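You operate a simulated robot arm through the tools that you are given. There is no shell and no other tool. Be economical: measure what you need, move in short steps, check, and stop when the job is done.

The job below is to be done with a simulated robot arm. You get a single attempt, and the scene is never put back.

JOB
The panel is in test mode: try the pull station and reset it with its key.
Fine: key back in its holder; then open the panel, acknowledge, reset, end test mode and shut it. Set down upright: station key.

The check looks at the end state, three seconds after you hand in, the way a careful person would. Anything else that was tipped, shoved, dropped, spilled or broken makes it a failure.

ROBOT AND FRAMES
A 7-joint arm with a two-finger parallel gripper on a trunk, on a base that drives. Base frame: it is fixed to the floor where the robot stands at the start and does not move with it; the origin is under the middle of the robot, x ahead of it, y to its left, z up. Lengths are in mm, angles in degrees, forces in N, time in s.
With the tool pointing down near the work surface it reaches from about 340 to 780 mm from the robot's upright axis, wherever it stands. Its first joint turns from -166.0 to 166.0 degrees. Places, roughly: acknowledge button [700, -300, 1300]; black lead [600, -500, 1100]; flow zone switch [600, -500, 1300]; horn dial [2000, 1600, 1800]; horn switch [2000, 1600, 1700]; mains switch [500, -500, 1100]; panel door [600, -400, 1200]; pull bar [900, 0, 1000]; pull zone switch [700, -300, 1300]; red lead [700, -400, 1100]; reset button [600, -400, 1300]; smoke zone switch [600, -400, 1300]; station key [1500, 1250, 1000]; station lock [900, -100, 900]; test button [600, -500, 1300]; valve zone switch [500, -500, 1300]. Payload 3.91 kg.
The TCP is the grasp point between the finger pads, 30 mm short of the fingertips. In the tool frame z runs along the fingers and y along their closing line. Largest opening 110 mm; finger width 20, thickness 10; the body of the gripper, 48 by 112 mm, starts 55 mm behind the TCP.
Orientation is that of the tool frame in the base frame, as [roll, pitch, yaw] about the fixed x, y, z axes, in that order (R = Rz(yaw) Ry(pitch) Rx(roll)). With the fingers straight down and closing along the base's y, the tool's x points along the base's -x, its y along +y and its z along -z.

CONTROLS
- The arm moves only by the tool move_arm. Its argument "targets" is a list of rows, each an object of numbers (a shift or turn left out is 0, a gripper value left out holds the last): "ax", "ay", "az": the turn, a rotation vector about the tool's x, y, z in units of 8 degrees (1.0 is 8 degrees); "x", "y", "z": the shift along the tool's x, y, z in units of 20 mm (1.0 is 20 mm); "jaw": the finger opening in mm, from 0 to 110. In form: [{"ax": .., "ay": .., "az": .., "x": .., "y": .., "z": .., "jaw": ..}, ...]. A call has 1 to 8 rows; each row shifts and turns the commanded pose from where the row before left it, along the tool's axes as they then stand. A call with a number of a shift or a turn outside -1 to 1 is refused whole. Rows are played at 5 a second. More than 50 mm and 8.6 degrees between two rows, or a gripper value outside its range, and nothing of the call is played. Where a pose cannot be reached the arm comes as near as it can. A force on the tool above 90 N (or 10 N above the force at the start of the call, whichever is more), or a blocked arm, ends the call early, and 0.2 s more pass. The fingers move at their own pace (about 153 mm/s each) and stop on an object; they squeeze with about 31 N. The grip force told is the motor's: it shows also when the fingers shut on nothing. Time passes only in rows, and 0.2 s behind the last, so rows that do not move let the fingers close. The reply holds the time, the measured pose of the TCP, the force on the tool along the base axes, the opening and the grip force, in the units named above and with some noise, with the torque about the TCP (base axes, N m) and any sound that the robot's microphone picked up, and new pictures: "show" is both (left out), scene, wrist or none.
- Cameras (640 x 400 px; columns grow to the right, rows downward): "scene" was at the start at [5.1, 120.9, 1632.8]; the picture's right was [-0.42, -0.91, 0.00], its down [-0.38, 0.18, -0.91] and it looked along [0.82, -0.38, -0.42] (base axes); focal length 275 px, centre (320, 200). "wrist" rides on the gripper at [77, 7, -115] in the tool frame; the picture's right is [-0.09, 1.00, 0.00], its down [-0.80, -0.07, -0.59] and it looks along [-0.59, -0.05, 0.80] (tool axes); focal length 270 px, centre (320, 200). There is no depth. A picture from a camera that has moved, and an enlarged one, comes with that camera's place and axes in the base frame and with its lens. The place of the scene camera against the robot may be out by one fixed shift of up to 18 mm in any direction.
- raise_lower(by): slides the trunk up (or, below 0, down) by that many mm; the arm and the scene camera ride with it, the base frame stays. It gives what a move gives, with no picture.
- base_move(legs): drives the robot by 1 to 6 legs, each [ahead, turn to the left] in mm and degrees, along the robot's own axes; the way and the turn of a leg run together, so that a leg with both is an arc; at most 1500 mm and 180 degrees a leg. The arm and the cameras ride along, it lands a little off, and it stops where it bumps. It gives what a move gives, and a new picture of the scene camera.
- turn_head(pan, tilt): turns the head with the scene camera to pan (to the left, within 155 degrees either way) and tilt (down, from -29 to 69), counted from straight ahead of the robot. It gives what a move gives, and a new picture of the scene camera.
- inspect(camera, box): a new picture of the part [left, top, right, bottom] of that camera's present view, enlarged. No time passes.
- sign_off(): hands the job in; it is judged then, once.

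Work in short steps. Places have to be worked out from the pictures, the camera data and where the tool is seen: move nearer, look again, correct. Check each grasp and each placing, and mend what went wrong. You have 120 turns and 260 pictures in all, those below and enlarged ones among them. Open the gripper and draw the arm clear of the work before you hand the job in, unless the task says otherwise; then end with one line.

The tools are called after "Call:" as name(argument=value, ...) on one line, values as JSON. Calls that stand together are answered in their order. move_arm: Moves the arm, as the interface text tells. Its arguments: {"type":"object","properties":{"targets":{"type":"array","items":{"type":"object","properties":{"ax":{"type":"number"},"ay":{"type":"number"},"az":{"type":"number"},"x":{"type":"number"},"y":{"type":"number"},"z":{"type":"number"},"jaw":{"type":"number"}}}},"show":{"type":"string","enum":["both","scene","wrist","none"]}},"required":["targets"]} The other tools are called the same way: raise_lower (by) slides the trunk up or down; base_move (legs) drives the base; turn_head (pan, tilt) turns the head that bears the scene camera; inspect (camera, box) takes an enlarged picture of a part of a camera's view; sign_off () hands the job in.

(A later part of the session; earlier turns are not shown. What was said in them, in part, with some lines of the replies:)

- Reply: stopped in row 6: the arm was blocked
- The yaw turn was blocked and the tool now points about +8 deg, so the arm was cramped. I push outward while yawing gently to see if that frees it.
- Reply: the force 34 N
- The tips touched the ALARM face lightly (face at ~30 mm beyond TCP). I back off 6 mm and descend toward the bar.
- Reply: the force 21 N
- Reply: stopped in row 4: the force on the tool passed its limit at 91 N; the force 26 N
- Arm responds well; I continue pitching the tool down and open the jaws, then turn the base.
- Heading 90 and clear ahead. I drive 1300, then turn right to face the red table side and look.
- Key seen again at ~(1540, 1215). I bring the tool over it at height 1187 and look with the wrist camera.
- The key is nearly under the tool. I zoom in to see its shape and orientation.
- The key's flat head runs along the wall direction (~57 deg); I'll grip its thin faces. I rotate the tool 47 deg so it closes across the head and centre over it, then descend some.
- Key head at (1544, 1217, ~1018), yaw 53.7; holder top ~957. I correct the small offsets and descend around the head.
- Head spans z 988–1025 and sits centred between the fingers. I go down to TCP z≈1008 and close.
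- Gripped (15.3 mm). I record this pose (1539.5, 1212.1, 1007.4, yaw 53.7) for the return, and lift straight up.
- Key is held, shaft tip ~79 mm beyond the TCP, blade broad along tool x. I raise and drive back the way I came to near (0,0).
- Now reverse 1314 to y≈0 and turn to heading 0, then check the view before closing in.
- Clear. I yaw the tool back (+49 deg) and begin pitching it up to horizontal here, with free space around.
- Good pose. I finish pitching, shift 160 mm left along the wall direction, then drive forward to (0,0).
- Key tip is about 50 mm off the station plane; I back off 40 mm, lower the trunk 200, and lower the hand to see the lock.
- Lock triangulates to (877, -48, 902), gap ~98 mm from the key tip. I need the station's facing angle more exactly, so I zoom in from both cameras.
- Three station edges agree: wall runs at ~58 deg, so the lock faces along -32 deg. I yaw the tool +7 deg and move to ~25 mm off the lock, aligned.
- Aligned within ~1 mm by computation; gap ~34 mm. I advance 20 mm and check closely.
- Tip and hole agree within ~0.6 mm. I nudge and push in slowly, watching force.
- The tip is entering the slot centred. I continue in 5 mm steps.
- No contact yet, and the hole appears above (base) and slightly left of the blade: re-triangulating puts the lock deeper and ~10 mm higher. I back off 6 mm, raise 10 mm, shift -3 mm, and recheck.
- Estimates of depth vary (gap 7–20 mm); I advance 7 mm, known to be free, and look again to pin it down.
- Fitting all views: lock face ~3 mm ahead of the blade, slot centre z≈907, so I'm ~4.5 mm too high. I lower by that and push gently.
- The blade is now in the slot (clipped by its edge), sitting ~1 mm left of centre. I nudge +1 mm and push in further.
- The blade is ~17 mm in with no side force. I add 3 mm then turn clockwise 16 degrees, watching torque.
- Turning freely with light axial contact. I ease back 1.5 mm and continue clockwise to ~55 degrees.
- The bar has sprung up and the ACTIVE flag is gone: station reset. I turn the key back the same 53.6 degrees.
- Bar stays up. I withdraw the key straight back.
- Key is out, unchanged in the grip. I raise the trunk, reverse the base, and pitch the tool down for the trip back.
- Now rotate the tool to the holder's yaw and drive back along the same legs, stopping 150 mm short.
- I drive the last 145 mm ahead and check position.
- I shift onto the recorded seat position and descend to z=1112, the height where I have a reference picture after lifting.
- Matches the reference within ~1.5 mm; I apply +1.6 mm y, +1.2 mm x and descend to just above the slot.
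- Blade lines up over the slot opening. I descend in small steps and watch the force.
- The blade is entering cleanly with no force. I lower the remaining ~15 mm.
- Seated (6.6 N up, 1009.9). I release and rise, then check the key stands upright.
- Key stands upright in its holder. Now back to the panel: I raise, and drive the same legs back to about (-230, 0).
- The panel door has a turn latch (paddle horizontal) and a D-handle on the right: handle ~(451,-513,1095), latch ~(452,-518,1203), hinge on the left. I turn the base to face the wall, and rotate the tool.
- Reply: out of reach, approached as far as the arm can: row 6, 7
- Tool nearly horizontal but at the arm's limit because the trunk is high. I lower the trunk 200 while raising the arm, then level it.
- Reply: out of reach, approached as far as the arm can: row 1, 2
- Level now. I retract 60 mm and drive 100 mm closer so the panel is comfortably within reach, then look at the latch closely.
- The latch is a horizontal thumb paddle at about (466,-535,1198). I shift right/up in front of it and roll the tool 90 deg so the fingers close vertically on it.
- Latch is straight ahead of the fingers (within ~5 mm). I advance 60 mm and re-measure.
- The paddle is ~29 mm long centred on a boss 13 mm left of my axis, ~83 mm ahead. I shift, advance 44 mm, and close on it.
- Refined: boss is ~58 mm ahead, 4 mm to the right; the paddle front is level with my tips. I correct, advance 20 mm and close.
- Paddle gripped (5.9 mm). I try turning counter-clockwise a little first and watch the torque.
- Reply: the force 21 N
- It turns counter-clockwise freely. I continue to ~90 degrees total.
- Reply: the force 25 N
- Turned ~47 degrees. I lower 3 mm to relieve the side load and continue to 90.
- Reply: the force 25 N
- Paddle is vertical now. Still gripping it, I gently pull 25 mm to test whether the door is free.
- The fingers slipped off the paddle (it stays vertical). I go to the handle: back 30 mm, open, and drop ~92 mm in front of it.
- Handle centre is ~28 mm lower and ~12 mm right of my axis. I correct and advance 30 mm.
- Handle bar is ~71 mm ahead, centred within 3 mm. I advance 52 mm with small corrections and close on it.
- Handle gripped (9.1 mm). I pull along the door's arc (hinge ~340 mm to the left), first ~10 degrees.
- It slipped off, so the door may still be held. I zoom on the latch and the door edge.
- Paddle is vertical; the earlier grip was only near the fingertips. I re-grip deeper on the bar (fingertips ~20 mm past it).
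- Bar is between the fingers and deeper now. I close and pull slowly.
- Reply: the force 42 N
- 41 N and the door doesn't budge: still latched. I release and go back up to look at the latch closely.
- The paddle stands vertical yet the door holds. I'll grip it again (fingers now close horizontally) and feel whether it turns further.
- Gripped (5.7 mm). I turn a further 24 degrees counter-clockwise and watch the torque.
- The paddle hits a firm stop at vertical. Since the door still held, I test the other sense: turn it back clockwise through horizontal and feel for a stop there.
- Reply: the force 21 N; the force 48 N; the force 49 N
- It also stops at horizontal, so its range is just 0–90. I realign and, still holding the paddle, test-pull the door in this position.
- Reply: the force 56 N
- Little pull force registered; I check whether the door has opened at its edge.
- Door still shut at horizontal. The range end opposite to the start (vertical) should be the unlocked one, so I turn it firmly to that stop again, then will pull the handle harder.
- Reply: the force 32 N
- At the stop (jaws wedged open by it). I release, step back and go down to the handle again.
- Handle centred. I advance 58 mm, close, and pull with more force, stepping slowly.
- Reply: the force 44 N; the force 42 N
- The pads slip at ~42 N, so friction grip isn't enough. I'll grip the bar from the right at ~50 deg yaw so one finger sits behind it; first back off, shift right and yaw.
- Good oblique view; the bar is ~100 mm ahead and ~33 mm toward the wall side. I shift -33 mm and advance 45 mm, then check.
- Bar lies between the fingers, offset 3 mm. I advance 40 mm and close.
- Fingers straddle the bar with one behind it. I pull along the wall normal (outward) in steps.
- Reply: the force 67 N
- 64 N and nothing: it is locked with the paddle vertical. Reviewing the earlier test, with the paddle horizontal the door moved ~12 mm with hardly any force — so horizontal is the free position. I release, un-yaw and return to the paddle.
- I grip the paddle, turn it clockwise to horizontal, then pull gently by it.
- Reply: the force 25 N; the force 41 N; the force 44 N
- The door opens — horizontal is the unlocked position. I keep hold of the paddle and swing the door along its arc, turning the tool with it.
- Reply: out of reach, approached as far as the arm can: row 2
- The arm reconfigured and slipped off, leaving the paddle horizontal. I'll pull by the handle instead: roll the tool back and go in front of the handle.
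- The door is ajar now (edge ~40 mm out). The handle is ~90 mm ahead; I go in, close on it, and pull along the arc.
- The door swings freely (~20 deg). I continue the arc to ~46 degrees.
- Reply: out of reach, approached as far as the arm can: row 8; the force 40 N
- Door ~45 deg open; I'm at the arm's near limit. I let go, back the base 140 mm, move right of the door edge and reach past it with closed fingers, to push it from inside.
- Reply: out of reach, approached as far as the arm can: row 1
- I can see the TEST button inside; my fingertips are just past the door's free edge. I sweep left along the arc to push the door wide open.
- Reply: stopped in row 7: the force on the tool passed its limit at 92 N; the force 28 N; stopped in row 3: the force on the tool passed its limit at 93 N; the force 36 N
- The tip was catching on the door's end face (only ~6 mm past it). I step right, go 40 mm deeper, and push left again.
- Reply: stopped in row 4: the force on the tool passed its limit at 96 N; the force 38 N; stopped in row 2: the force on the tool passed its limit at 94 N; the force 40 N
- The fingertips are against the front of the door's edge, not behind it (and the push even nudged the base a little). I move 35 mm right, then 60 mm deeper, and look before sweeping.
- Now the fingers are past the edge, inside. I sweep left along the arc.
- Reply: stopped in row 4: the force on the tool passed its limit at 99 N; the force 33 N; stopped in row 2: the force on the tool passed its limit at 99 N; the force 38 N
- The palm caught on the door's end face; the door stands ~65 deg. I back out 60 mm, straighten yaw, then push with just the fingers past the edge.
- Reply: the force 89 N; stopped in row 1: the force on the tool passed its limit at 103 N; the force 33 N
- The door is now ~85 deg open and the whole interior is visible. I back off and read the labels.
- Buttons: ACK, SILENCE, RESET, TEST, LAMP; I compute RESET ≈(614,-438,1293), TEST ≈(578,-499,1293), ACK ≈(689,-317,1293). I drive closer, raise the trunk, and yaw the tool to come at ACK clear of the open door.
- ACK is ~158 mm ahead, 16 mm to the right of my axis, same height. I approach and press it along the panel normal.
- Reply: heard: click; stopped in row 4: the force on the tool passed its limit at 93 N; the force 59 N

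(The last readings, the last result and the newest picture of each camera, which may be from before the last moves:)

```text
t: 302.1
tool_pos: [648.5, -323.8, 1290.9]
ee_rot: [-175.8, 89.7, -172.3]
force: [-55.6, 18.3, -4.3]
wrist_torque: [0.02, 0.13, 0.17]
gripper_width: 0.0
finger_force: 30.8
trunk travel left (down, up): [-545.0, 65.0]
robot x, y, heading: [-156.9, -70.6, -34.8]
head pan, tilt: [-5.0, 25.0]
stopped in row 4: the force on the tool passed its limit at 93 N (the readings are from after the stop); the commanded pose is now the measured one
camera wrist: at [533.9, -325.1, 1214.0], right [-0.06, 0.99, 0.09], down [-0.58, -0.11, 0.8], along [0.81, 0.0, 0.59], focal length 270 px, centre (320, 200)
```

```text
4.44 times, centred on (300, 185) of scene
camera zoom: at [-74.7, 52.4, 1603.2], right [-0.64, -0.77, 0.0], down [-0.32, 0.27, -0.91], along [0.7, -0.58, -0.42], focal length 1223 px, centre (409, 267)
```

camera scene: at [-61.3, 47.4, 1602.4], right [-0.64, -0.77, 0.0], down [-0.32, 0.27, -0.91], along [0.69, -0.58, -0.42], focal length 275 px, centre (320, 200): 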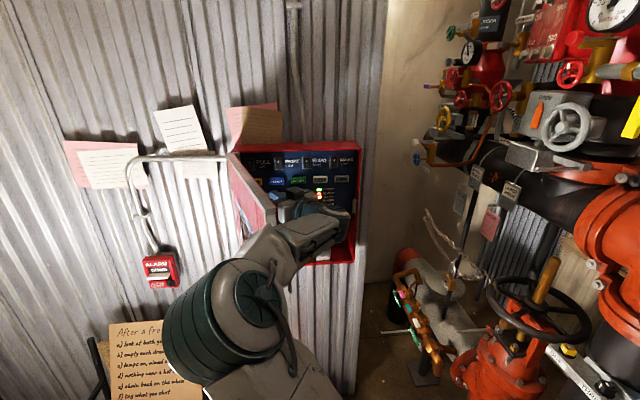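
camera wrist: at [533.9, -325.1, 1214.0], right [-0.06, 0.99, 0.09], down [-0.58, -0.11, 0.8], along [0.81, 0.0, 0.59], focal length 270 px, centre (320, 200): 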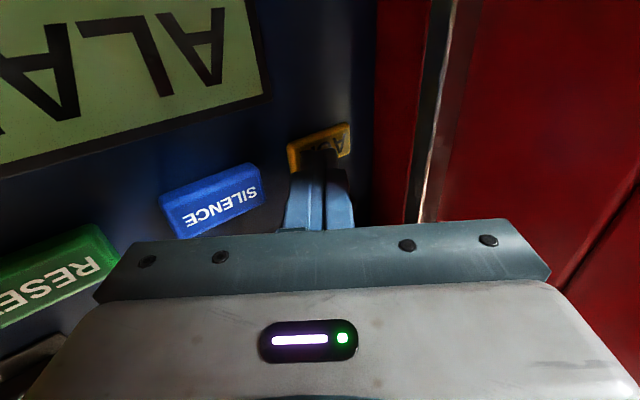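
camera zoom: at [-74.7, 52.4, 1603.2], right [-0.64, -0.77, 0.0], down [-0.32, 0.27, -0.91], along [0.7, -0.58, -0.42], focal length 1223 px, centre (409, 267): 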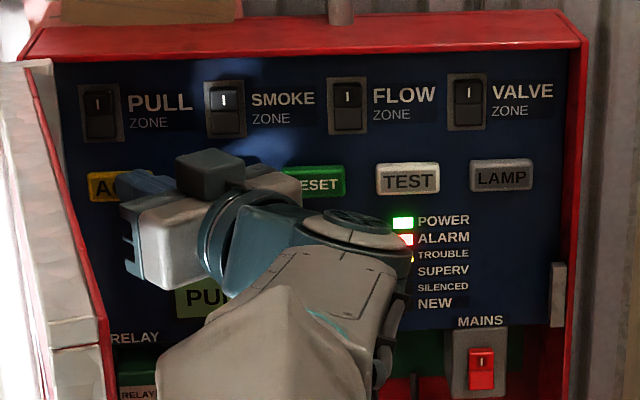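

A click was heard and the NEW light went out: acknowledged. I back out, straighten the yaw, and line up on RESET (142 mm to the right).

Call:
move_arm(targets=[{"z": -0.82, "y": 0.57}, {"z": -0.82, "y": 0.57}, {"z": -0.82, "y": 0.57}, {"ax": 0.9}, {"ax": 0.9}, {"ax": 0.9}, {"ax": 0.9}, {"ax": 0.8}], show="none")

Call:
move_arm(targets=[{"y": -1}, {"y": -1}, {"y": -1}, {"y": -1}, {"y": -1}, {"y": -1}, {"y": -0.25}, {}], show="wrist")

Call:
inspect(camera="wrist", box=[220, 60, 420, 220])

```text
t: 303.9
tool_pos: [607.1, -295.3, 1283.6]
ee_rot: [-150.0, 89.3, 178.2]
force: [-0.5, 0.2, 0.3]
wrist_torque: [-0.01, -0.04, -0.01]
gripper_width: 0.3
finger_force: 31.3
trunk travel left (down, up): [-545.0, 65.0]
robot x, y, heading: [-157.5, -69.2, -34.9]
head pan, tilt: [-5.0, 25.0]
```

```text
t: 305.7
tool_pos: [540.7, -404.5, 1283.9]
ee_rot: [-153.6, 89.2, 174.6]
force: [-0.1, 0.6, 0.1]
wrist_torque: [0.01, 0.03, -0.04]
gripper_width: 0.1
finger_force: 30.7
trunk travel left (down, up): [-545.0, 65.0]
robot x, y, heading: [-151.8, -65.2, -35.1]
head pan, tilt: [-5.0, 25.0]
camera wrist: at [447.5, -337.6, 1208.7], right [0.53, 0.85, 0.08], down [-0.53, 0.25, 0.81], along [0.66, -0.47, 0.58], focal length 270 px, centre (320, 200)
```

wrist: 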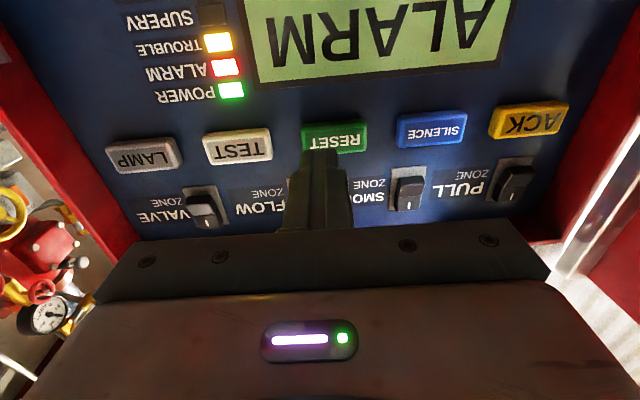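

```text
2.50 times, centred on (320, 140) of wrist
camera zoom: at [447.5, -337.6, 1208.7], right [0.53, 0.85, 0.08], down [-0.53, 0.25, 0.81], along [0.66, -0.47, 0.58], focal length 676 px, centre (320, 350)
```

zoom: 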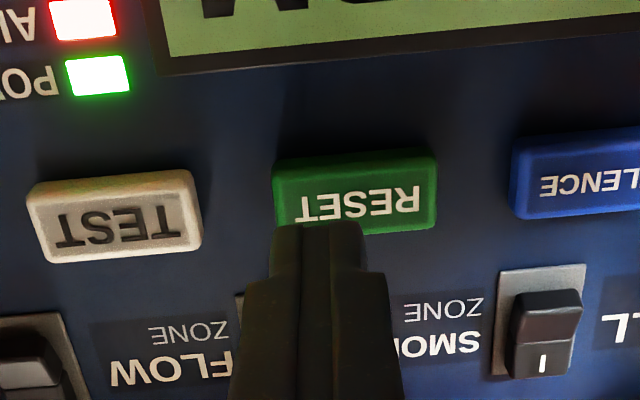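

RESET is 10 mm left of my axis; I shift, press it, then back off and slide 70 mm right in front of TEST.

Call:
move_arm(targets=[{"y": 0.52, "x": -0.1}, {"z": 1}, {"z": 0.5}, {"z": 0.25}, {"z": 0.25}, {"z": 0.2}], show="none")

Call:
move_arm(targets=[{"z": -1}, {"z": -1}, {"y": -1}, {"y": -1}, {"y": -1}, {"y": -0.53}, {}], show="wrist")

Call:
inspect(camera="scene", box=[240, 140, 360, 230])

```text
t: 307.1
tool_pos: [578.9, -415.4, 1287.0]
ee_rot: [-153.7, 89.2, 174.5]
force: [-24.3, 13.4, -11.9]
wrist_torque: [0.16, 0.18, -0.11]
gripper_width: 0.0
finger_force: 30.4
trunk travel left (down, up): [-545.0, 65.0]
robot x, y, heading: [-151.5, -67.5, -34.7]
head pan, tilt: [-5.0, 25.0]
heard: click
```

```text
t: 308.7
tool_pos: [511.9, -455.7, 1286.9]
ee_rot: [-153.1, 89.3, 175.1]
force: [-1.0, 0.4, -0.7]
wrist_torque: [0.0, 0.0, 0.0]
gripper_width: 0.0
finger_force: 31.0
trunk travel left (down, up): [-545.0, 65.0]
robot x, y, heading: [-154.3, -66.9, -34.7]
head pan, tilt: [-5.0, 25.0]
camera wrist: at [418.7, -390.5, 1211.6], right [0.53, 0.85, 0.08], down [-0.53, 0.25, 0.81], along [0.66, -0.47, 0.58], focal length 270 px, centre (320, 200)
```

wrist: 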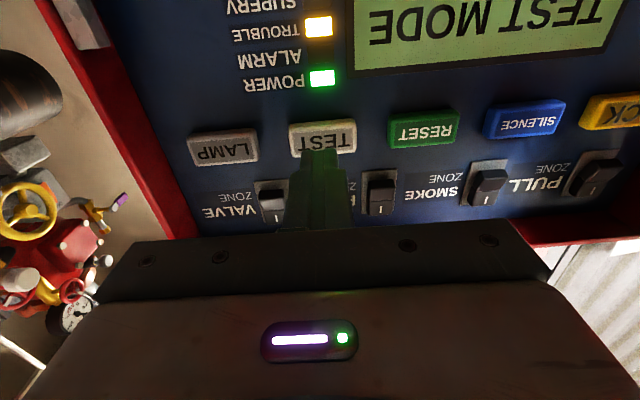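

```text
4.44 times, centred on (300, 185) of scene
camera zoom: at [-63.0, 48.5, 1602.4], right [-0.64, -0.77, 0.0], down [-0.32, 0.27, -0.91], along [0.7, -0.58, -0.42], focal length 1223 px, centre (409, 267)
```

zoom: 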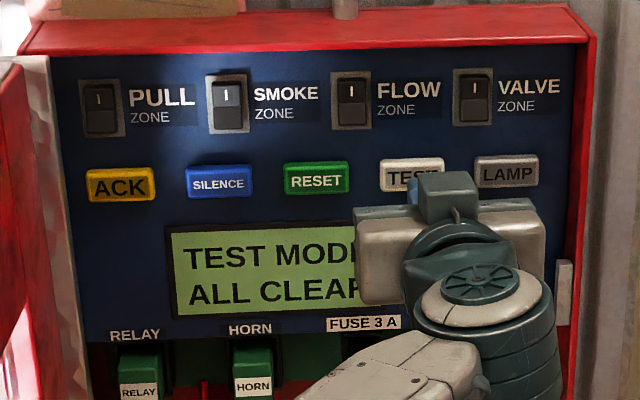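

"TEST MODE – ALL CLEAR" shows, so reset took. TEST is straight ahead; I press it once and back off.

Call:
move_arm(targets=[{"y": 0.1}, {"z": 1}, {"z": 0.5}, {"z": 0.25}, {"z": 0.25}, {"z": 0.15}], show="none")

Call:
move_arm(targets=[{"z": -1}, {"z": -1}, {"z": -1}, {"z": -1}, {"z": -1}], show="wrist")

Call:
inspect(camera="scene", box=[210, 130, 370, 290])

```text
t: 310.1
tool_pos: [544.0, -474.2, 1288.3]
ee_rot: [-148.9, 89.3, 179.2]
force: [-46.5, 30.3, -27.6]
wrist_torque: [0.33, 0.47, -0.03]
gripper_width: 0.3
finger_force: 30.5
trunk travel left (down, up): [-545.0, 65.0]
robot x, y, heading: [-154.5, -68.0, -34.8]
head pan, tilt: [-5.0, 25.0]
heard: click
```

```text
t: 311.3
tool_pos: [464.7, -424.5, 1288.1]
ee_rot: [-151.7, 89.2, 176.4]
force: [-0.5, 0.3, 0.2]
wrist_torque: [-0.04, 0.0, 0.0]
gripper_width: 0.1
finger_force: 30.7
trunk travel left (down, up): [-545.0, 65.0]
robot x, y, heading: [-157.3, -65.4, -34.7]
head pan, tilt: [-5.0, 25.0]
camera wrist: at [370.9, -358.1, 1211.9], right [0.53, 0.85, 0.08], down [-0.53, 0.25, 0.81], along [0.66, -0.47, 0.58], focal length 270 px, centre (320, 200)
```

wrist: 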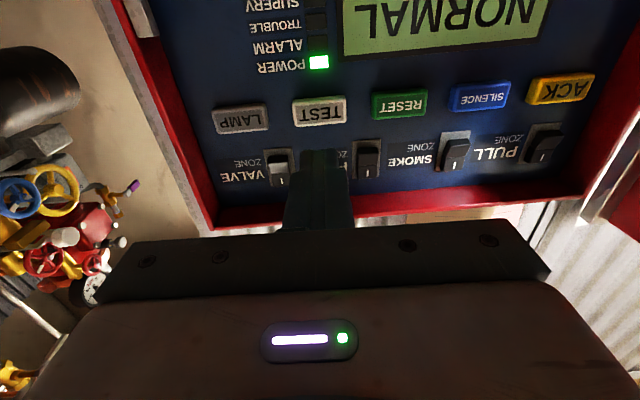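

```text
2.50 times, centred on (290, 210) of scene
camera zoom: at [-63.3, 48.7, 1602.4], right [-0.64, -0.77, 0.0], down [-0.32, 0.27, -0.91], along [0.7, -0.58, -0.42], focal length 688 px, centre (395, 175)
```

zoom: 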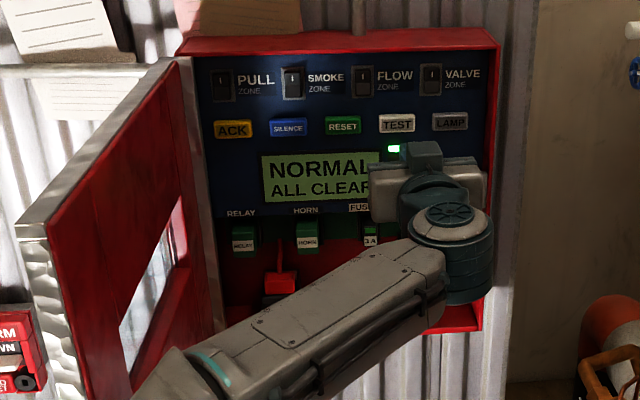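

"NORMAL – ALL CLEAR": test mode ended. To shut the door I must get to its outer side: I reverse 330, swing the base left 28 deg (clear of the door edge), and yaw the tool back to the right.

Call:
base_move(legs=[[-330, 0], [0, 28]])

Call:
move_arm(targets=[{"ax": 0.9}, {"ax": 0.9}, {"ax": 0.9}, {"ax": 0.9}, {"ax": 0.9}, {"ax": 0.5}, {}], show="both")

```text
t: 314.9
tool_pos: [289.3, 96.3, 1287.8]
ee_rot: [-151.8, 89.2, -155.8]
force: [0.3, 0.1, 0.9]
wrist_torque: [0.0, 0.0, -0.03]
gripper_width: 0.0
finger_force: 31.4
trunk travel left (down, up): [-545.0, 65.0]
robot x, y, heading: [-424.3, 121.9, -7.0]
head pan, tilt: [-5.0, 25.0]
camera scene: at [-395.5, 269.2, 1602.4], right [-0.21, -0.98, 0.0], down [-0.41, 0.09, -0.91], along [0.89, -0.19, -0.42], focal length 275 px, centre (320, 200)
```

scene: 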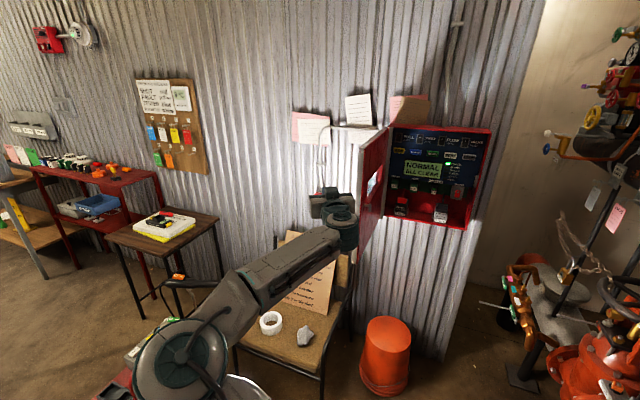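

```text
t: 316.5
tool_pos: [287.2, 97.5, 1288.5]
ee_rot: [-111.7, 89.3, -155.6]
force: [0.4, -0.8, 0.1]
wrist_torque: [-0.02, -0.01, -0.01]
gripper_width: 0.0
finger_force: 31.1
trunk travel left (down, up): [-545.0, 65.0]
robot x, y, heading: [-426.0, 121.3, -7.0]
head pan, tilt: [-5.0, 25.0]
camera scene: at [-395.2, 268.7, 1602.4], right [-0.21, -0.98, 0.0], down [-0.41, 0.09, -0.91], along [0.89, -0.19, -0.42], focal length 275 px, centre (320, 200)
camera wrist: at [211.1, 179.6, 1210.9], right [0.69, 0.72, 0.08], down [-0.47, 0.37, 0.8], along [0.55, -0.59, 0.59], focal length 270 px, centre (320, 200)
```

scene: 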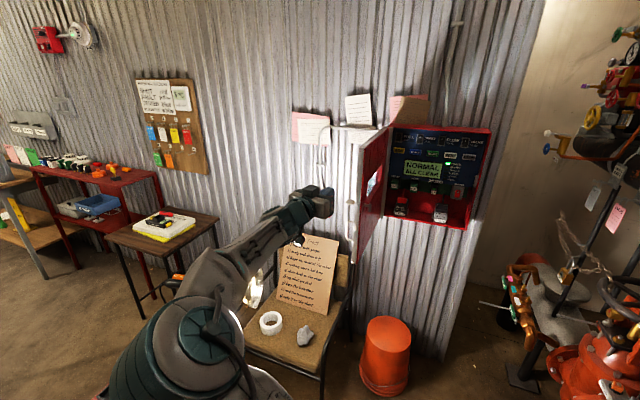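
wrist: 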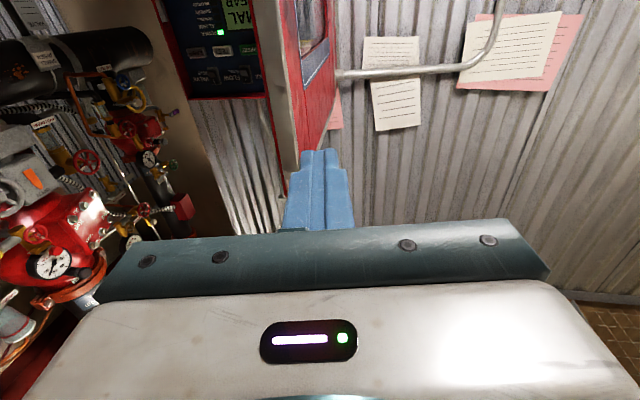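

The finger is just left of the door's edge (door ~95 deg). I shift left, reach past the edge on the outer side, then sweep right to swing the door to ~65 deg.

Call:
move_arm(targets=[{"y": 1, "z": 1}, {"y": 0.6, "z": 1}, {"z": 1}, {"z": 1}, {"z": 1}, {"z": 1}, {"z": 1}, {"z": 0.3}], show="none")

Call:
move_arm(targets=[{"z": 0.13, "y": -0.91}, {"z": 0.13, "y": -0.91}, {"z": 0.13, "y": -0.91}, {"z": 0.13, "y": -0.91}, {"z": 0.13, "y": -0.91}, {"z": 0.13, "y": -0.91}], show="scene")

Call:
move_arm(targets=[{"z": 0.43, "y": -0.98}, {"z": 0.43, "y": -0.98}, {"z": 0.43, "y": -0.98}, {"z": 0.43, "y": -0.98}], show="both")

```text
t: 318.3
tool_pos: [415.0, 16.1, 1286.9]
ee_rot: [-113.8, 89.2, -157.7]
force: [0.7, 0.7, 0.5]
wrist_torque: [-0.02, 0.01, -0.04]
gripper_width: 0.0
finger_force: 31.0
trunk travel left (down, up): [-545.0, 65.0]
robot x, y, heading: [-426.3, 116.9, -6.9]
head pan, tilt: [-5.0, 25.0]
```

```text
t: 319.7
tool_pos: [349.5, -72.1, 1287.7]
ee_rot: [-112.3, 89.2, -156.3]
force: [0.0, 0.1, 0.7]
wrist_torque: [0.02, -0.02, 0.01]
gripper_width: 0.1
finger_force: 30.7
trunk travel left (down, up): [-545.0, 65.0]
robot x, y, heading: [-424.9, 119.6, -7.1]
head pan, tilt: [-5.0, 25.0]
camera scene: at [-395.6, 268.1, 1602.5], right [-0.21, -0.98, 0.0], down [-0.41, 0.09, -0.91], along [0.89, -0.19, -0.42], focal length 275 px, centre (320, 200)
```

scene: 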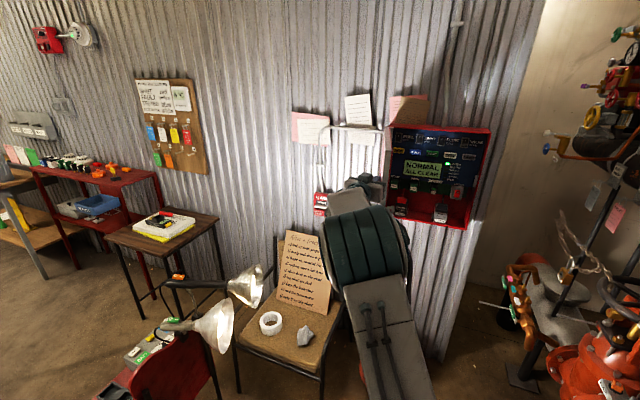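

```text
t: 320.7
tool_pos: [320.4, -152.6, 1288.2]
ee_rot: [-114.9, 89.3, -158.8]
force: [0.4, 0.1, -0.7]
wrist_torque: [-0.03, 0.01, 0.01]
gripper_width: 0.0
finger_force: 30.6
trunk travel left (down, up): [-545.0, 65.0]
robot x, y, heading: [-426.4, 121.3, -7.0]
head pan, tilt: [-5.0, 25.0]
camera scene: at [-395.4, 268.0, 1602.5], right [-0.21, -0.98, 0.0], down [-0.41, 0.09, -0.91], along [0.89, -0.19, -0.42], focal length 275 px, centre (320, 200)
camera wrist: at [243.3, -70.0, 1211.9], right [0.69, 0.72, 0.08], down [-0.47, 0.37, 0.8], along [0.55, -0.59, 0.59], focal length 270 px, centre (320, 200)
```

scene: 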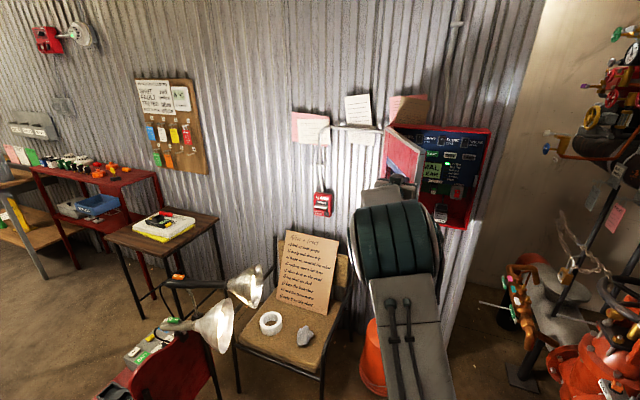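
wrist: 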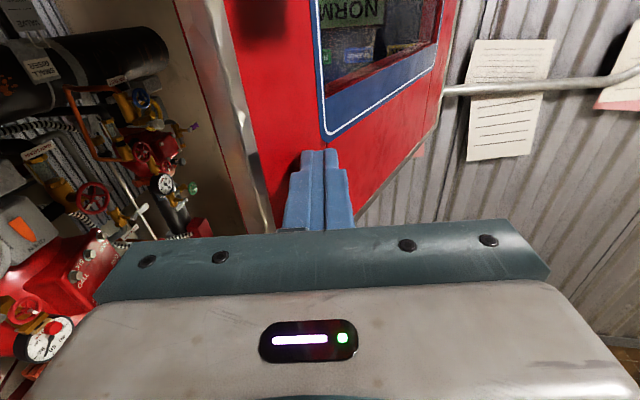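

Works perfectly: door at ~65 deg with no strain. I keep pushing along the closing arc.

Call:
move_arm(targets=[{"z": 0.68, "y": -0.85}, {"z": 0.68, "y": -0.85}, {"z": 0.68, "y": -0.85}, {"z": 0.68, "y": -0.85}, {"z": 0.86, "y": -0.65}, {"z": 0.86, "y": -0.65}, {"z": 0.86, "y": -0.65}, {"z": 0.86, "y": -0.65}], show="none")

Call:
move_arm(targets=[{"z": 1, "y": -0.4}, {"z": 1, "y": -0.4}, {"z": 1, "y": -0.4}, {"z": 1, "y": -0.4}], show="both")

```text
t: 322.5
tool_pos: [326.5, -325.3, 1288.5]
ee_rot: [-119.1, 89.3, -163.1]
force: [0.7, 0.2, -0.1]
wrist_torque: [0.04, 0.01, 0.02]
gripper_width: 0.0
finger_force: 31.3
trunk travel left (down, up): [-545.0, 65.0]
robot x, y, heading: [-423.9, 121.8, -6.9]
head pan, tilt: [-5.0, 25.0]
```

```text
t: 323.5
tool_pos: [362.2, -405.3, 1287.9]
ee_rot: [-117.5, 89.3, -161.3]
force: [-0.4, 0.0, 0.2]
wrist_torque: [0.0, -0.01, 0.0]
gripper_width: 0.0
finger_force: 31.6
trunk travel left (down, up): [-545.0, 65.0]
robot x, y, heading: [-427.8, 116.6, -7.0]
head pan, tilt: [-5.0, 25.0]
camera scene: at [-394.6, 267.7, 1602.5], right [-0.21, -0.98, 0.0], down [-0.41, 0.09, -0.91], along [0.89, -0.19, -0.42], focal length 275 px, centre (320, 200)
camera wrist: at [285.0, -320.2, 1211.4], right [0.69, 0.72, 0.08], down [-0.47, 0.36, 0.81], along [0.55, -0.59, 0.59], focal length 270 px, centre (320, 200)
```

scene: 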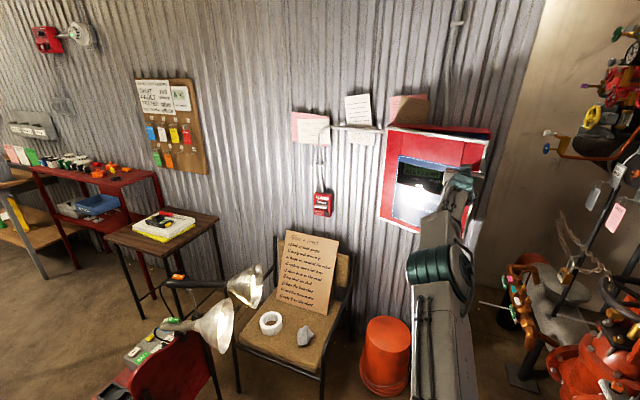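
wrist: 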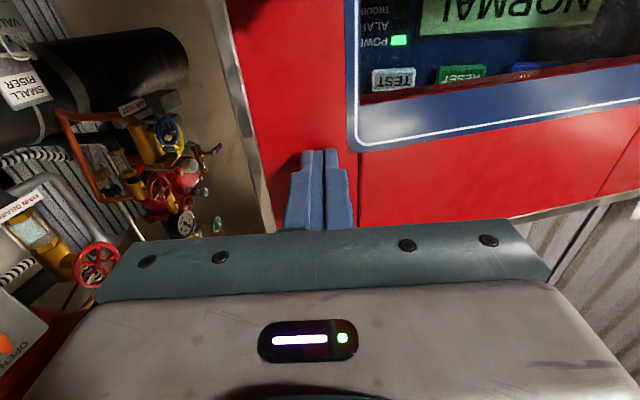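

Door at ~20 deg. I keep pushing straight in to shut it.

Call:
move_arm(targets=[{"z": 1, "y": -0.14}, {"z": 1, "y": -0.14}, {"z": 1, "y": -0.14}, {"z": 1, "y": -0.05}, {"z": 1}, {"z": 1}, {"z": 0.6}], show="both")

Call:
inspect(camera="scene", box=[360, 110, 510, 260])

```text
t: 325.1
tool_pos: [373.7, -420.4, 1289.0]
ee_rot: [-113.7, 89.3, -157.5]
force: [-0.3, -0.3, 0.4]
wrist_torque: [0.01, -0.01, -0.01]
gripper_width: 0.2
finger_force: 31.2
out of reach, approached as far as the arm can: row 2, 3, 4, 5, 6, 7
trunk travel left (down, up): [-545.0, 65.0]
robot x, y, heading: [-430.0, 120.0, -7.0]
head pan, tilt: [-5.0, 25.0]
camera scene: at [-395.3, 268.4, 1602.5], right [-0.21, -0.98, 0.0], down [-0.41, 0.09, -0.91], along [0.89, -0.19, -0.42], focal length 275 px, centre (320, 200)
camera wrist: at [296.6, -335.4, 1212.4], right [0.69, 0.72, 0.08], down [-0.47, 0.37, 0.8], along [0.55, -0.59, 0.59], focal length 270 px, centre (320, 200)
```

scene: 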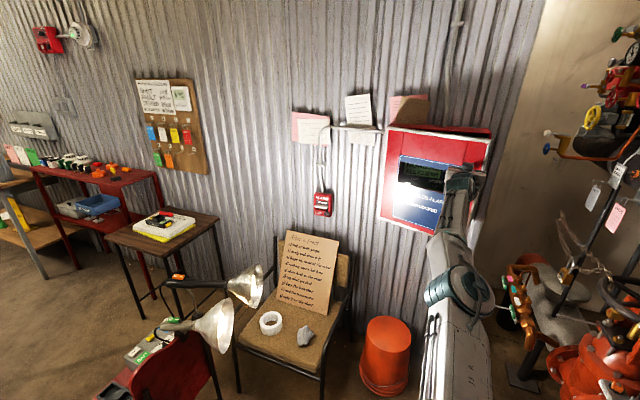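
wrist: 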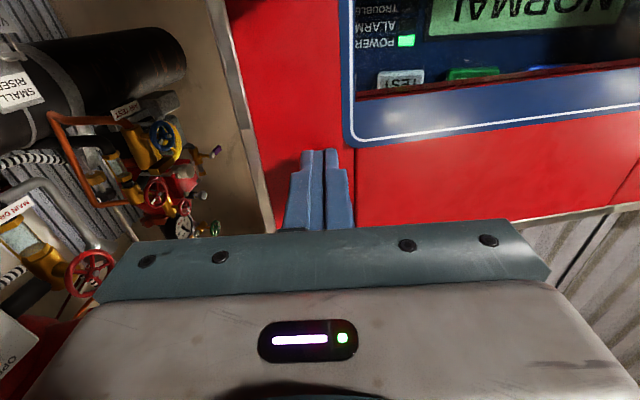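

```text
2.67 times, centred on (435, 185) of scene
camera zoom: at [-395.3, 268.4, 1602.5], right [-0.21, -0.98, 0.0], down [-0.41, 0.09, -0.91], along [0.89, -0.19, -0.42], focal length 734 px, centre (13, 240)
```

zoom: 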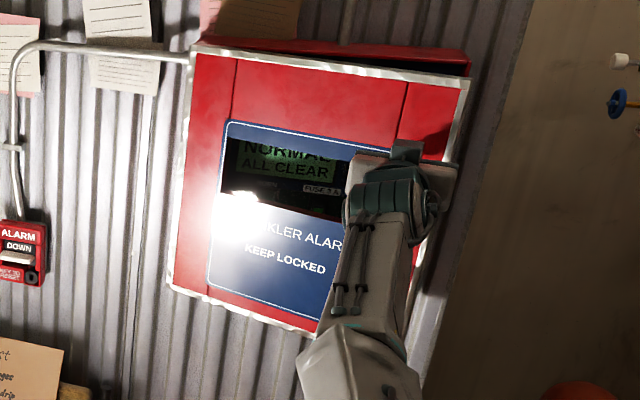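

Arm is at full reach with ~15 deg left. I pull the command back, drive the base ~105 mm ahead (pushing the door most of the way), then finish with the arm.

Call:
move_arm(targets=[{"z": -1}, {"z": -1}, {"z": -1}, {"z": -1}], show="none")

Call:
base_move(legs=[[105, 0]])

Call:
move_arm(targets=[{"z": 0.6}, {"z": 0.6}, {"z": 0.5}, {"z": 0.4}, {"z": 0.3}, {"z": 0.3}], show="wrist")

Call:
inspect(camera="scene", box=[360, 110, 510, 260])

```text
t: 326.1
tool_pos: [315.4, -361.2, 1290.1]
ee_rot: [-108.8, 89.1, -152.6]
force: [-0.8, -0.2, 0.6]
wrist_torque: [0.01, 0.03, -0.02]
gripper_width: 0.0
finger_force: 31.0
out of reach, approached as far as the arm can: row 1
trunk travel left (down, up): [-545.0, 65.0]
robot x, y, heading: [-427.9, 117.9, -7.0]
head pan, tilt: [-5.0, 25.0]
```

```text
t: 327.3
tool_pos: [421.4, -376.8, 1288.2]
ee_rot: [-117.2, 89.2, -161.1]
force: [0.7, -0.3, -0.1]
wrist_torque: [0.03, 0.01, 0.0]
gripper_width: 0.0
finger_force: 31.2
trunk travel left (down, up): [-545.0, 65.0]
robot x, y, heading: [-322.5, 104.6, -7.2]
head pan, tilt: [-5.0, 25.0]
camera scene: at [-290.0, 255.3, 1602.4], right [-0.21, -0.98, 0.0], down [-0.41, 0.09, -0.91], along [0.89, -0.19, -0.42], focal length 275 px, centre (320, 200)
```

scene: 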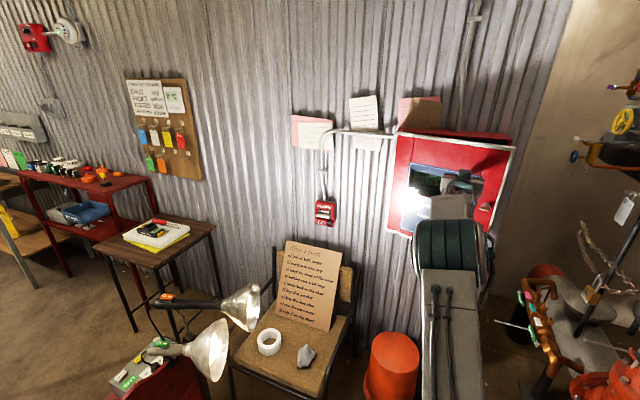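

```text
t: 328.7
tool_pos: [458.5, -413.5, 1289.0]
ee_rot: [-118.0, 89.3, -162.0]
force: [0.2, 0.4, -0.1]
wrist_torque: [0.02, 0.01, 0.01]
gripper_width: 0.0
finger_force: 30.1
trunk travel left (down, up): [-545.0, 65.0]
robot x, y, heading: [-323.0, 105.6, -7.0]
head pan, tilt: [-5.0, 25.0]
camera wrist: at [381.9, -330.3, 1212.5], right [0.69, 0.72, 0.08], down [-0.47, 0.36, 0.81], along [0.55, -0.59, 0.59], focal length 270 px, centre (320, 200)
```

wrist: 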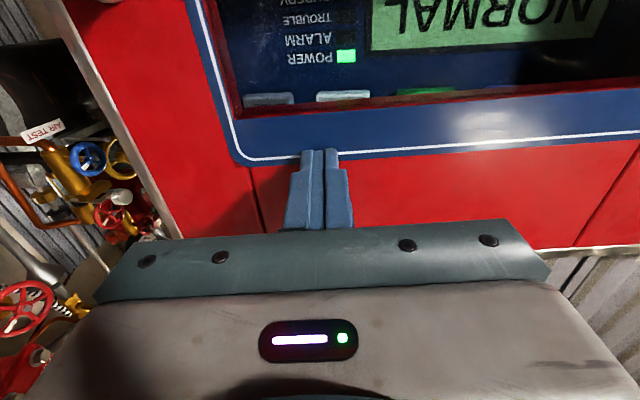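

```text
2.67 times, centred on (435, 185) of scene
camera zoom: at [-291.0, 255.5, 1602.5], right [-0.21, -0.98, 0.0], down [-0.41, 0.09, -0.91], along [0.89, -0.19, -0.42], focal length 734 px, centre (13, 240)
```

zoom: 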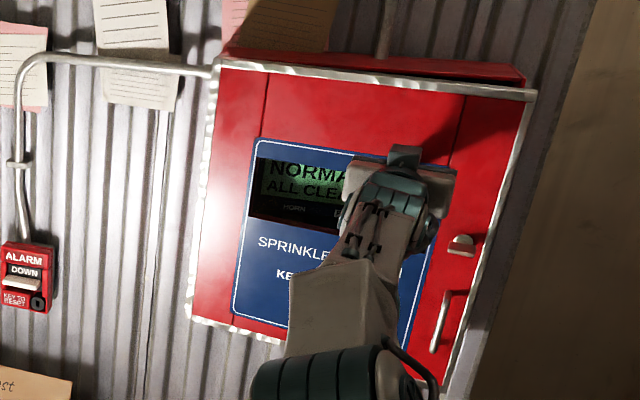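

Nearly there; I push on until the door seats.

Call:
move_arm(targets=[{"z": 0.8}, {"z": 0.8}, {"z": 0.6}, {"z": 0.4}, {"z": 0.4}, {"z": 0.3}, {"z": 0.3}], show="wrist")

Call:
inspect(camera="scene", box=[360, 110, 510, 260])

```text
t: 330.3
tool_pos: [476.0, -429.7, 1289.4]
ee_rot: [-115.4, 89.2, -159.3]
force: [-0.3, -0.1, 0.5]
wrist_torque: [-0.01, -0.06, 0.04]
gripper_width: 0.0
finger_force: 31.3
out of reach, approached as far as the arm can: row 2, 3, 4, 5, 6, 7
trunk travel left (down, up): [-545.0, 65.0]
robot x, y, heading: [-322.5, 107.5, -6.9]
head pan, tilt: [-5.0, 25.0]
camera wrist: at [398.7, -346.8, 1212.5], right [0.69, 0.72, 0.08], down [-0.47, 0.37, 0.81], along [0.55, -0.59, 0.59], focal length 270 px, centre (320, 200)
```

wrist: 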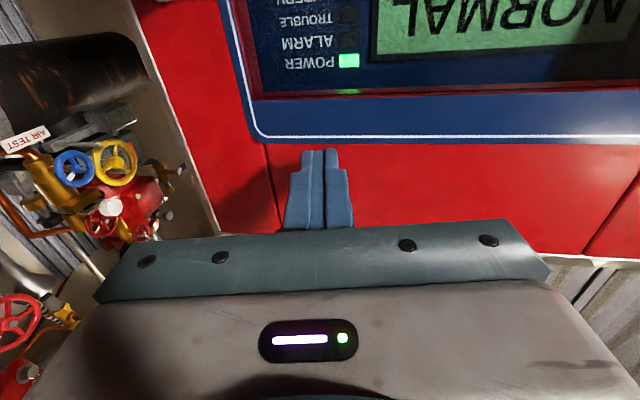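

```text
2.67 times, centred on (435, 185) of scene
camera zoom: at [-291.1, 255.6, 1602.5], right [-0.21, -0.98, 0.0], down [-0.41, 0.09, -0.91], along [0.89, -0.19, -0.42], focal length 734 px, centre (13, 240)
```

zoom: 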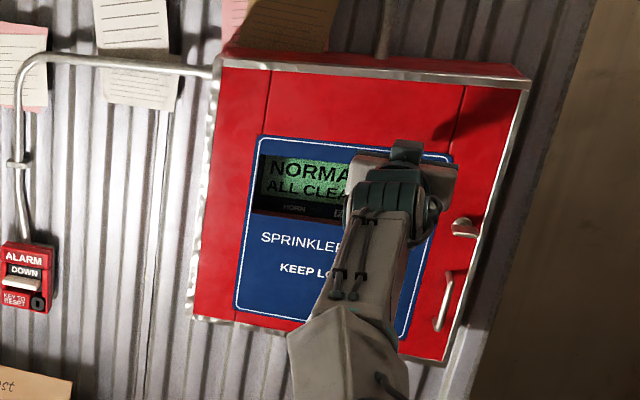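

Small gap left and the arm is again at its limit. I cancel the excess command, drive 90 mm ahead, and finish the push.

Call:
move_arm(targets=[{"z": -1}, {"z": -1}, {"z": -1}, {"z": -1}, {"z": -0.5}], show="none")

Call:
base_move(legs=[[80, 0]])

Call:
move_arm(targets=[{"z": 0.7}, {"z": 0.6}, {"z": 0.5}, {"z": 0.4}, {"z": 0.3}, {"z": 0.3}, {"z": 0.3}, {"z": 0.3}], show="wrist")

Call:
inspect(camera="scene", box=[380, 110, 530, 260])

```text
t: 331.5
tool_pos: [410.2, -367.4, 1290.2]
ee_rot: [-115.2, 89.2, -159.1]
force: [-0.4, -0.3, 0.5]
wrist_torque: [0.0, 0.01, 0.0]
gripper_width: 0.0
finger_force: 31.1
trunk travel left (down, up): [-545.0, 65.0]
robot x, y, heading: [-321.6, 106.9, -7.2]
head pan, tilt: [-5.0, 25.0]
```

```text
t: 332.5
tool_pos: [490.2, -378.7, 1288.9]
ee_rot: [-118.1, 89.2, -162.1]
force: [0.1, 0.4, -1.9]
wrist_torque: [0.0, 0.01, -0.03]
gripper_width: 0.2
finger_force: 30.7
trunk travel left (down, up): [-545.0, 65.0]
robot x, y, heading: [-242.5, 99.3, -7.1]
head pan, tilt: [-5.0, 25.0]
camera scene: at [-210.0, 245.5, 1602.4], right [-0.21, -0.98, 0.0], down [-0.41, 0.09, -0.91], along [0.89, -0.19, -0.42], focal length 275 px, centre (320, 200)
```

scene: 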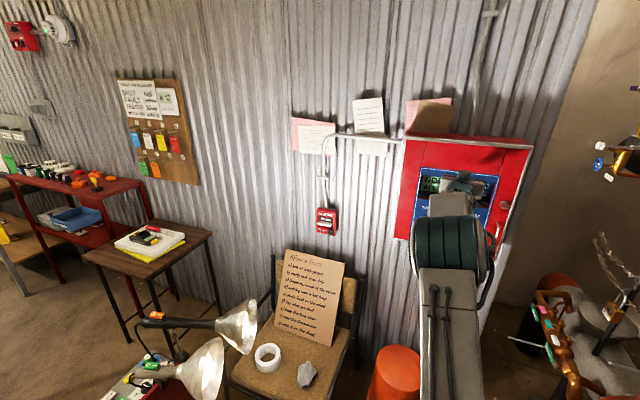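

```text
t: 334.0
tool_pos: [521.0, -407.6, 1290.2]
ee_rot: [-141.6, 88.9, 174.6]
force: [-50.3, 39.5, -6.2]
wrist_torque: [-0.08, -0.09, 0.42]
gripper_width: 0.0
finger_force: 31.1
trunk travel left (down, up): [-545.0, 65.0]
robot x, y, heading: [-244.6, 97.5, -6.8]
head pan, tilt: [-5.0, 25.0]
stopped in row 7: the force on the tool passed its limit at 98 N (the readings are from after the stop); the commanded pose is now the measured one
camera wrist: at [443.5, -324.2, 1214.7], right [0.69, 0.72, 0.08], down [-0.46, 0.36, 0.81], along [0.56, -0.6, 0.58], focal length 270 px, centre (320, 200)
```

wrist: 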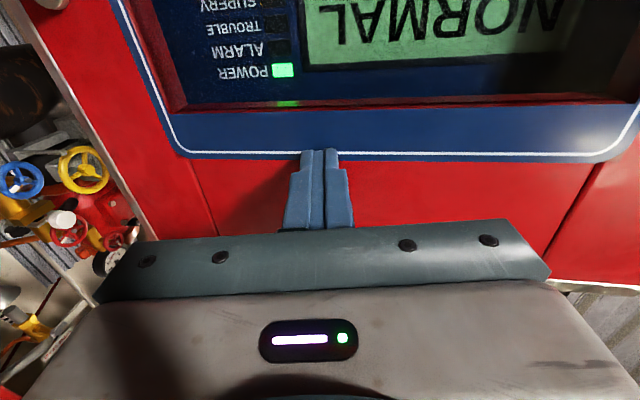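

```text
2.67 times, centred on (455, 185) of scene
camera zoom: at [-224.8, 254.2, 1602.2], right [-0.2, -0.98, 0.0], down [-0.41, 0.08, -0.91], along [0.89, -0.19, -0.42], focal length 734 px, centre (-40, 240)
```

zoom: 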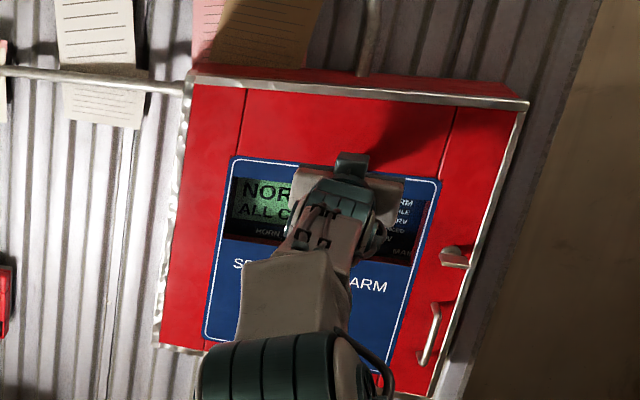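

The door is firmly shut. Its label says KEEP LOCKED and I found the vertical paddle position locks it, so I'll lock it: retract, line up with the paddle and roll the tool, then look.

Call:
move_arm(targets=[{"z": -1}, {"z": -1}, {"z": -1}, {"z": -1}, {"ax": -0.75}, {"ax": -0.75}, {"y": -1, "jaw": 50}, {"y": -1}], show="none")

Call:
raise_lower(by=-100)

Call:
move_arm(targets=[{"y": -1}, {"y": -1}, {"y": -1}, {"y": -0.35}, {"az": 1}, {"az": 1}, {"az": 1}, {"az": 1}], show="none")

Call:
move_arm(targets=[{"az": 1}, {"az": 1}, {"az": 1}, {"az": 1}, {"az": 1}, {"az": 1}, {"az": 1}, {"az": 0.25}], show="both")

```text
t: 335.8
tool_pos: [451.7, -394.8, 1284.0]
ee_rot: [-163.1, 88.6, 164.9]
force: [0.3, -0.1, 0.1]
wrist_torque: [-0.04, 0.02, 0.04]
gripper_width: 50.0
finger_force: 0.1
trunk travel left (down, up): [-545.0, 65.0]
robot x, y, heading: [-243.3, 95.4, -6.8]
head pan, tilt: [-5.0, 25.0]
```

```text
t: 337.1
tool_pos: [450.7, -396.1, 1184.1]
ee_rot: [-161.5, 88.5, 166.6]
force: [-0.1, 0.0, 0.3]
wrist_torque: [0.02, 0.02, 0.04]
gripper_width: 50.0
finger_force: 0.0
trunk travel left (down, up): [-445.0, 165.0]
robot x, y, heading: [-242.9, 90.9, -6.9]
head pan, tilt: [-5.0, 25.0]
```

```text
t: 338.9
tool_pos: [415.6, -451.3, 1182.7]
ee_rot: [92.7, 58.2, 60.4]
force: [1.0, -0.1, -0.9]
wrist_torque: [0.03, 0.0, 0.02]
gripper_width: 50.0
finger_force: 0.1
trunk travel left (down, up): [-445.0, 165.0]
robot x, y, heading: [-247.5, 98.0, -6.8]
head pan, tilt: [-5.0, 25.0]
```

```text
t: 340.7
tool_pos: [415.7, -450.8, 1184.1]
ee_rot: [91.4, 0.4, 58.2]
force: [0.4, 0.1, -0.6]
wrist_torque: [-0.03, -0.01, 0.01]
gripper_width: 50.1
finger_force: 0.1
trunk travel left (down, up): [-445.0, 165.0]
robot x, y, heading: [-242.6, 97.3, -6.9]
head pan, tilt: [-5.0, 25.0]
camera scene: at [-213.2, 246.1, 1502.5], right [-0.21, -0.98, 0.0], down [-0.41, 0.09, -0.91], along [0.89, -0.19, -0.42], focal length 275 px, centre (320, 200)
camera wrist: at [361.1, -326.3, 1193.1], right [-0.02, -0.08, 1.0], down [-0.93, -0.37, -0.05], along [0.37, -0.93, -0.07], focal length 270 px, centre (320, 200)
```

scene: 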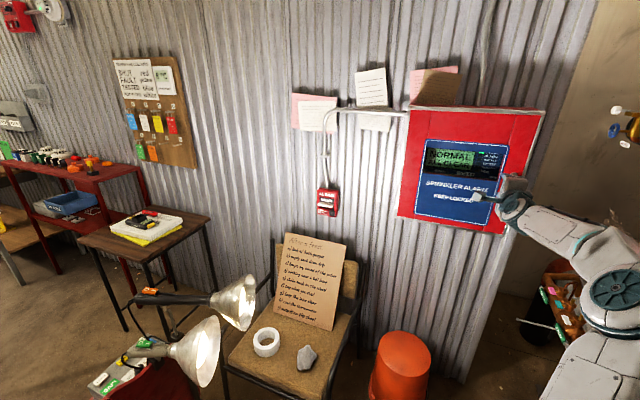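
wrist: 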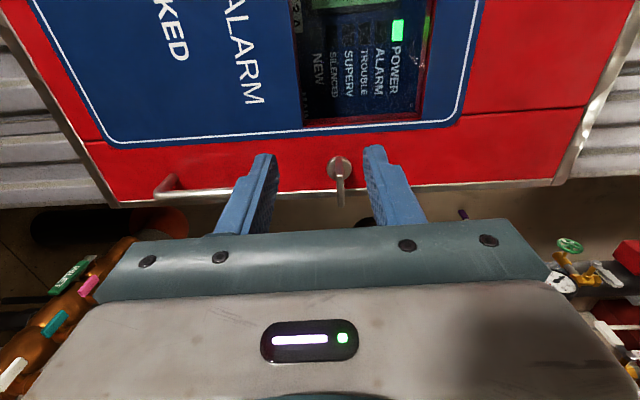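

Paddle is horizontal, ~35 mm right and 13 mm above my axis. I move onto it, close, and turn it counter-clockwise to the vertical stop.

Call:
move_arm(targets=[{"x": -0.8, "y": 0.33}, {"x": -0.8, "y": 0.3}, {"z": 1}, {"z": 0.75}, {"jaw": 0}, {"jaw": 0}, {"jaw": 0}], show="wrist")

Call:
move_arm(targets=[{"az": -1}, {"az": -1}, {"az": -1}, {"az": -1}, {"az": -1}, {"az": -1}], show="none")

Call:
move_arm(targets=[{"az": -1}, {"az": -1}, {"az": -1}, {"az": -1}, {"az": -1}, {"az": -0.8}], show="wrist")

```text
t: 342.3
tool_pos: [430.0, -497.4, 1195.2]
ee_rot: [91.5, 0.6, 58.1]
force: [1.9, 0.6, -3.7]
wrist_torque: [-0.29, -0.51, -0.14]
gripper_width: 5.8
finger_force: 45.2
trunk travel left (down, up): [-445.0, 165.0]
robot x, y, heading: [-247.1, 98.4, -6.9]
head pan, tilt: [-5.0, 25.0]
camera wrist: at [375.4, -372.0, 1204.6], right [-0.02, -0.08, 1.0], down [-0.93, -0.37, -0.05], along [0.37, -0.93, -0.07], focal length 270 px, centre (320, 200)
```

wrist: 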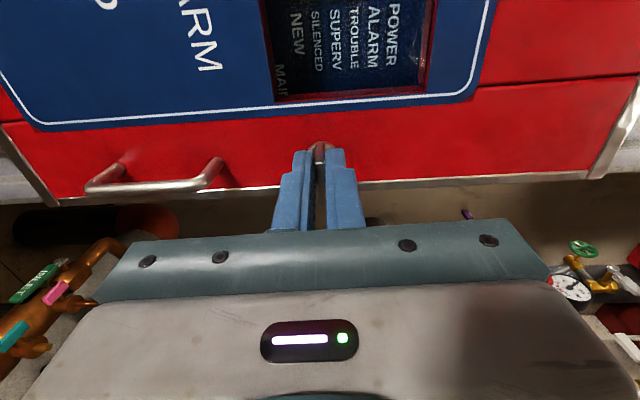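

```text
t: 343.7
tool_pos: [428.8, -501.1, 1189.3]
ee_rot: [93.1, 48.4, 60.5]
force: [-20.8, 8.7, -35.9]
wrist_torque: [0.56, 0.43, -0.6]
gripper_width: 5.9
finger_force: 44.7
trunk travel left (down, up): [-445.0, 165.0]
robot x, y, heading: [-246.2, 97.7, -7.3]
head pan, tilt: [-5.0, 25.0]
```

```text
t: 345.1
tool_pos: [426.6, -505.5, 1189.2]
ee_rot: [-113.5, 84.8, -145.7]
force: [-20.7, -11.4, -29.7]
wrist_torque: [1.36, 0.47, -1.18]
gripper_width: 7.2
finger_force: 44.5
trunk travel left (down, up): [-445.0, 165.0]
robot x, y, heading: [-242.4, 93.9, -7.3]
head pan, tilt: [-5.0, 25.0]
camera wrist: at [329.3, -443.1, 1116.3], right [0.53, 0.85, 0.01], down [-0.48, 0.3, 0.82], along [0.7, -0.44, 0.57], focal length 270 px, centre (320, 200)
```

wrist: 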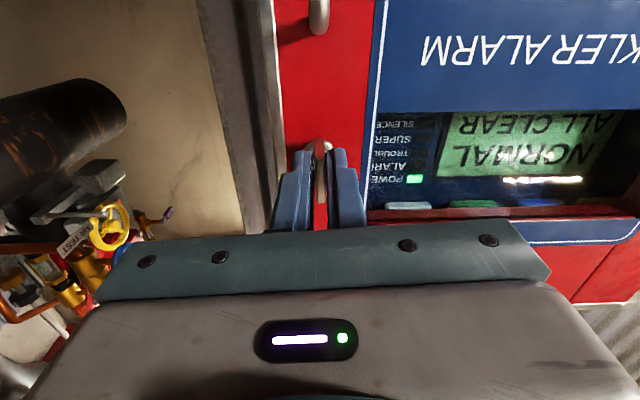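

Paddle is at its vertical stop (jaws wedged 7.2 mm). I realign, open, retreat straight back, and check everything.

Call:
move_arm(targets=[{"az": 0.6, "jaw": 50}, {"jaw": 50}, {"z": -1}, {"z": -1}, {"z": -1}, {"z": -1}, {"z": -1}, {"z": -1}], show="wrist")

Call:
inspect(camera="scene", box=[390, 90, 550, 250])

Call:
inspect(camera="scene", box=[0, 60, 350, 280])

```text
t: 346.9
tool_pos: [326.4, -433.9, 1199.1]
ee_rot: [-179.1, 88.7, 149.0]
force: [0.1, -0.3, -0.7]
wrist_torque: [0.0, -0.01, 0.0]
gripper_width: 49.9
finger_force: 0.1
trunk travel left (down, up): [-445.0, 165.0]
robot x, y, heading: [-242.1, 97.7, -7.1]
head pan, tilt: [-5.0, 25.0]
camera wrist: at [233.1, -367.1, 1124.6], right [0.53, 0.84, 0.09], down [-0.52, 0.24, 0.82], along [0.67, -0.48, 0.57], focal length 270 px, centre (320, 200)
```

wrist: 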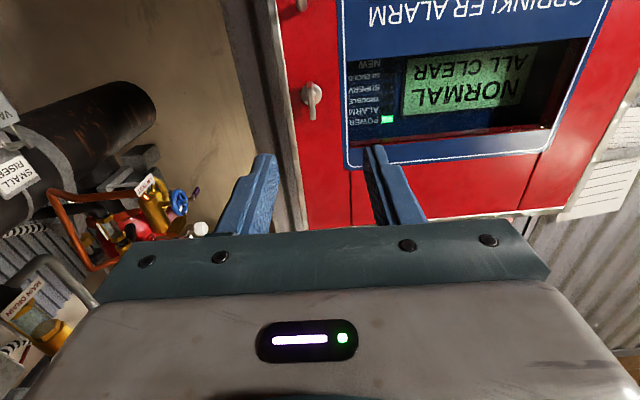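

```text
2.50 times, centred on (470, 170) of scene
camera zoom: at [-213.4, 246.3, 1502.4], right [-0.21, -0.98, 0.0], down [-0.41, 0.09, -0.91], along [0.89, -0.19, -0.42], focal length 688 px, centre (-55, 275)
```

zoom: 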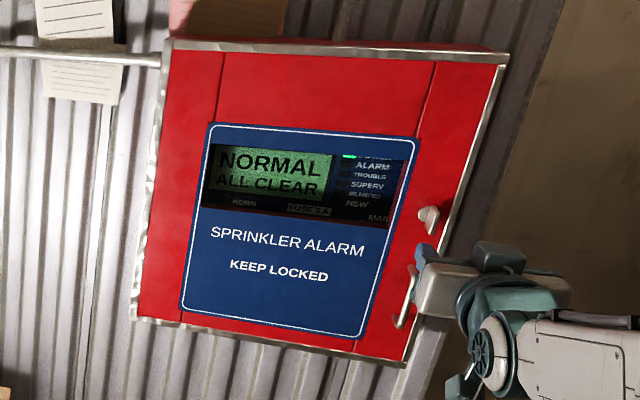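

```text
1.82 times, centred on (175, 170) of scene
camera zoom: at [-213.4, 246.3, 1502.4], right [-0.21, -0.98, 0.0], down [-0.41, 0.09, -0.91], along [0.89, -0.19, -0.42], focal length 500 px, centre (584, 254)
```

zoom: 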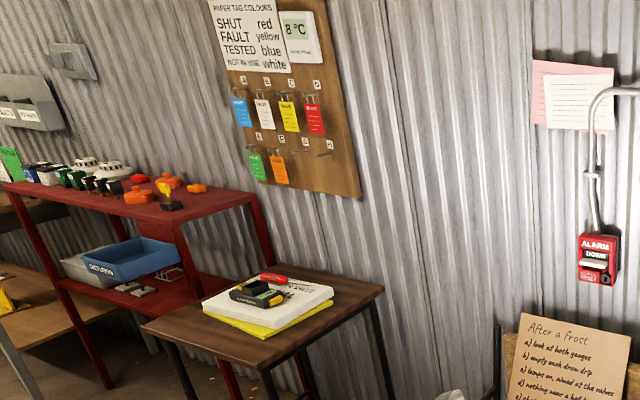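

The panel reads NORMAL / ALL CLEAR with its door shut and the paddle vertical. The key is in its holder, the pull bar is up, and the gripper is open and clear of the panel. Handing in.

Call:
sign_off()

```text
The job is handed in.
```

The pull station was tried and reset with its key, and the key is back upright in its holder. The panel was acknowledged, reset and taken out of test mode; it reads NORMAL / ALL CLEAR, and its door is shut and locked. The door latch was in its unlocked position at the start; I locked it because the label says KEEP LOCKED.
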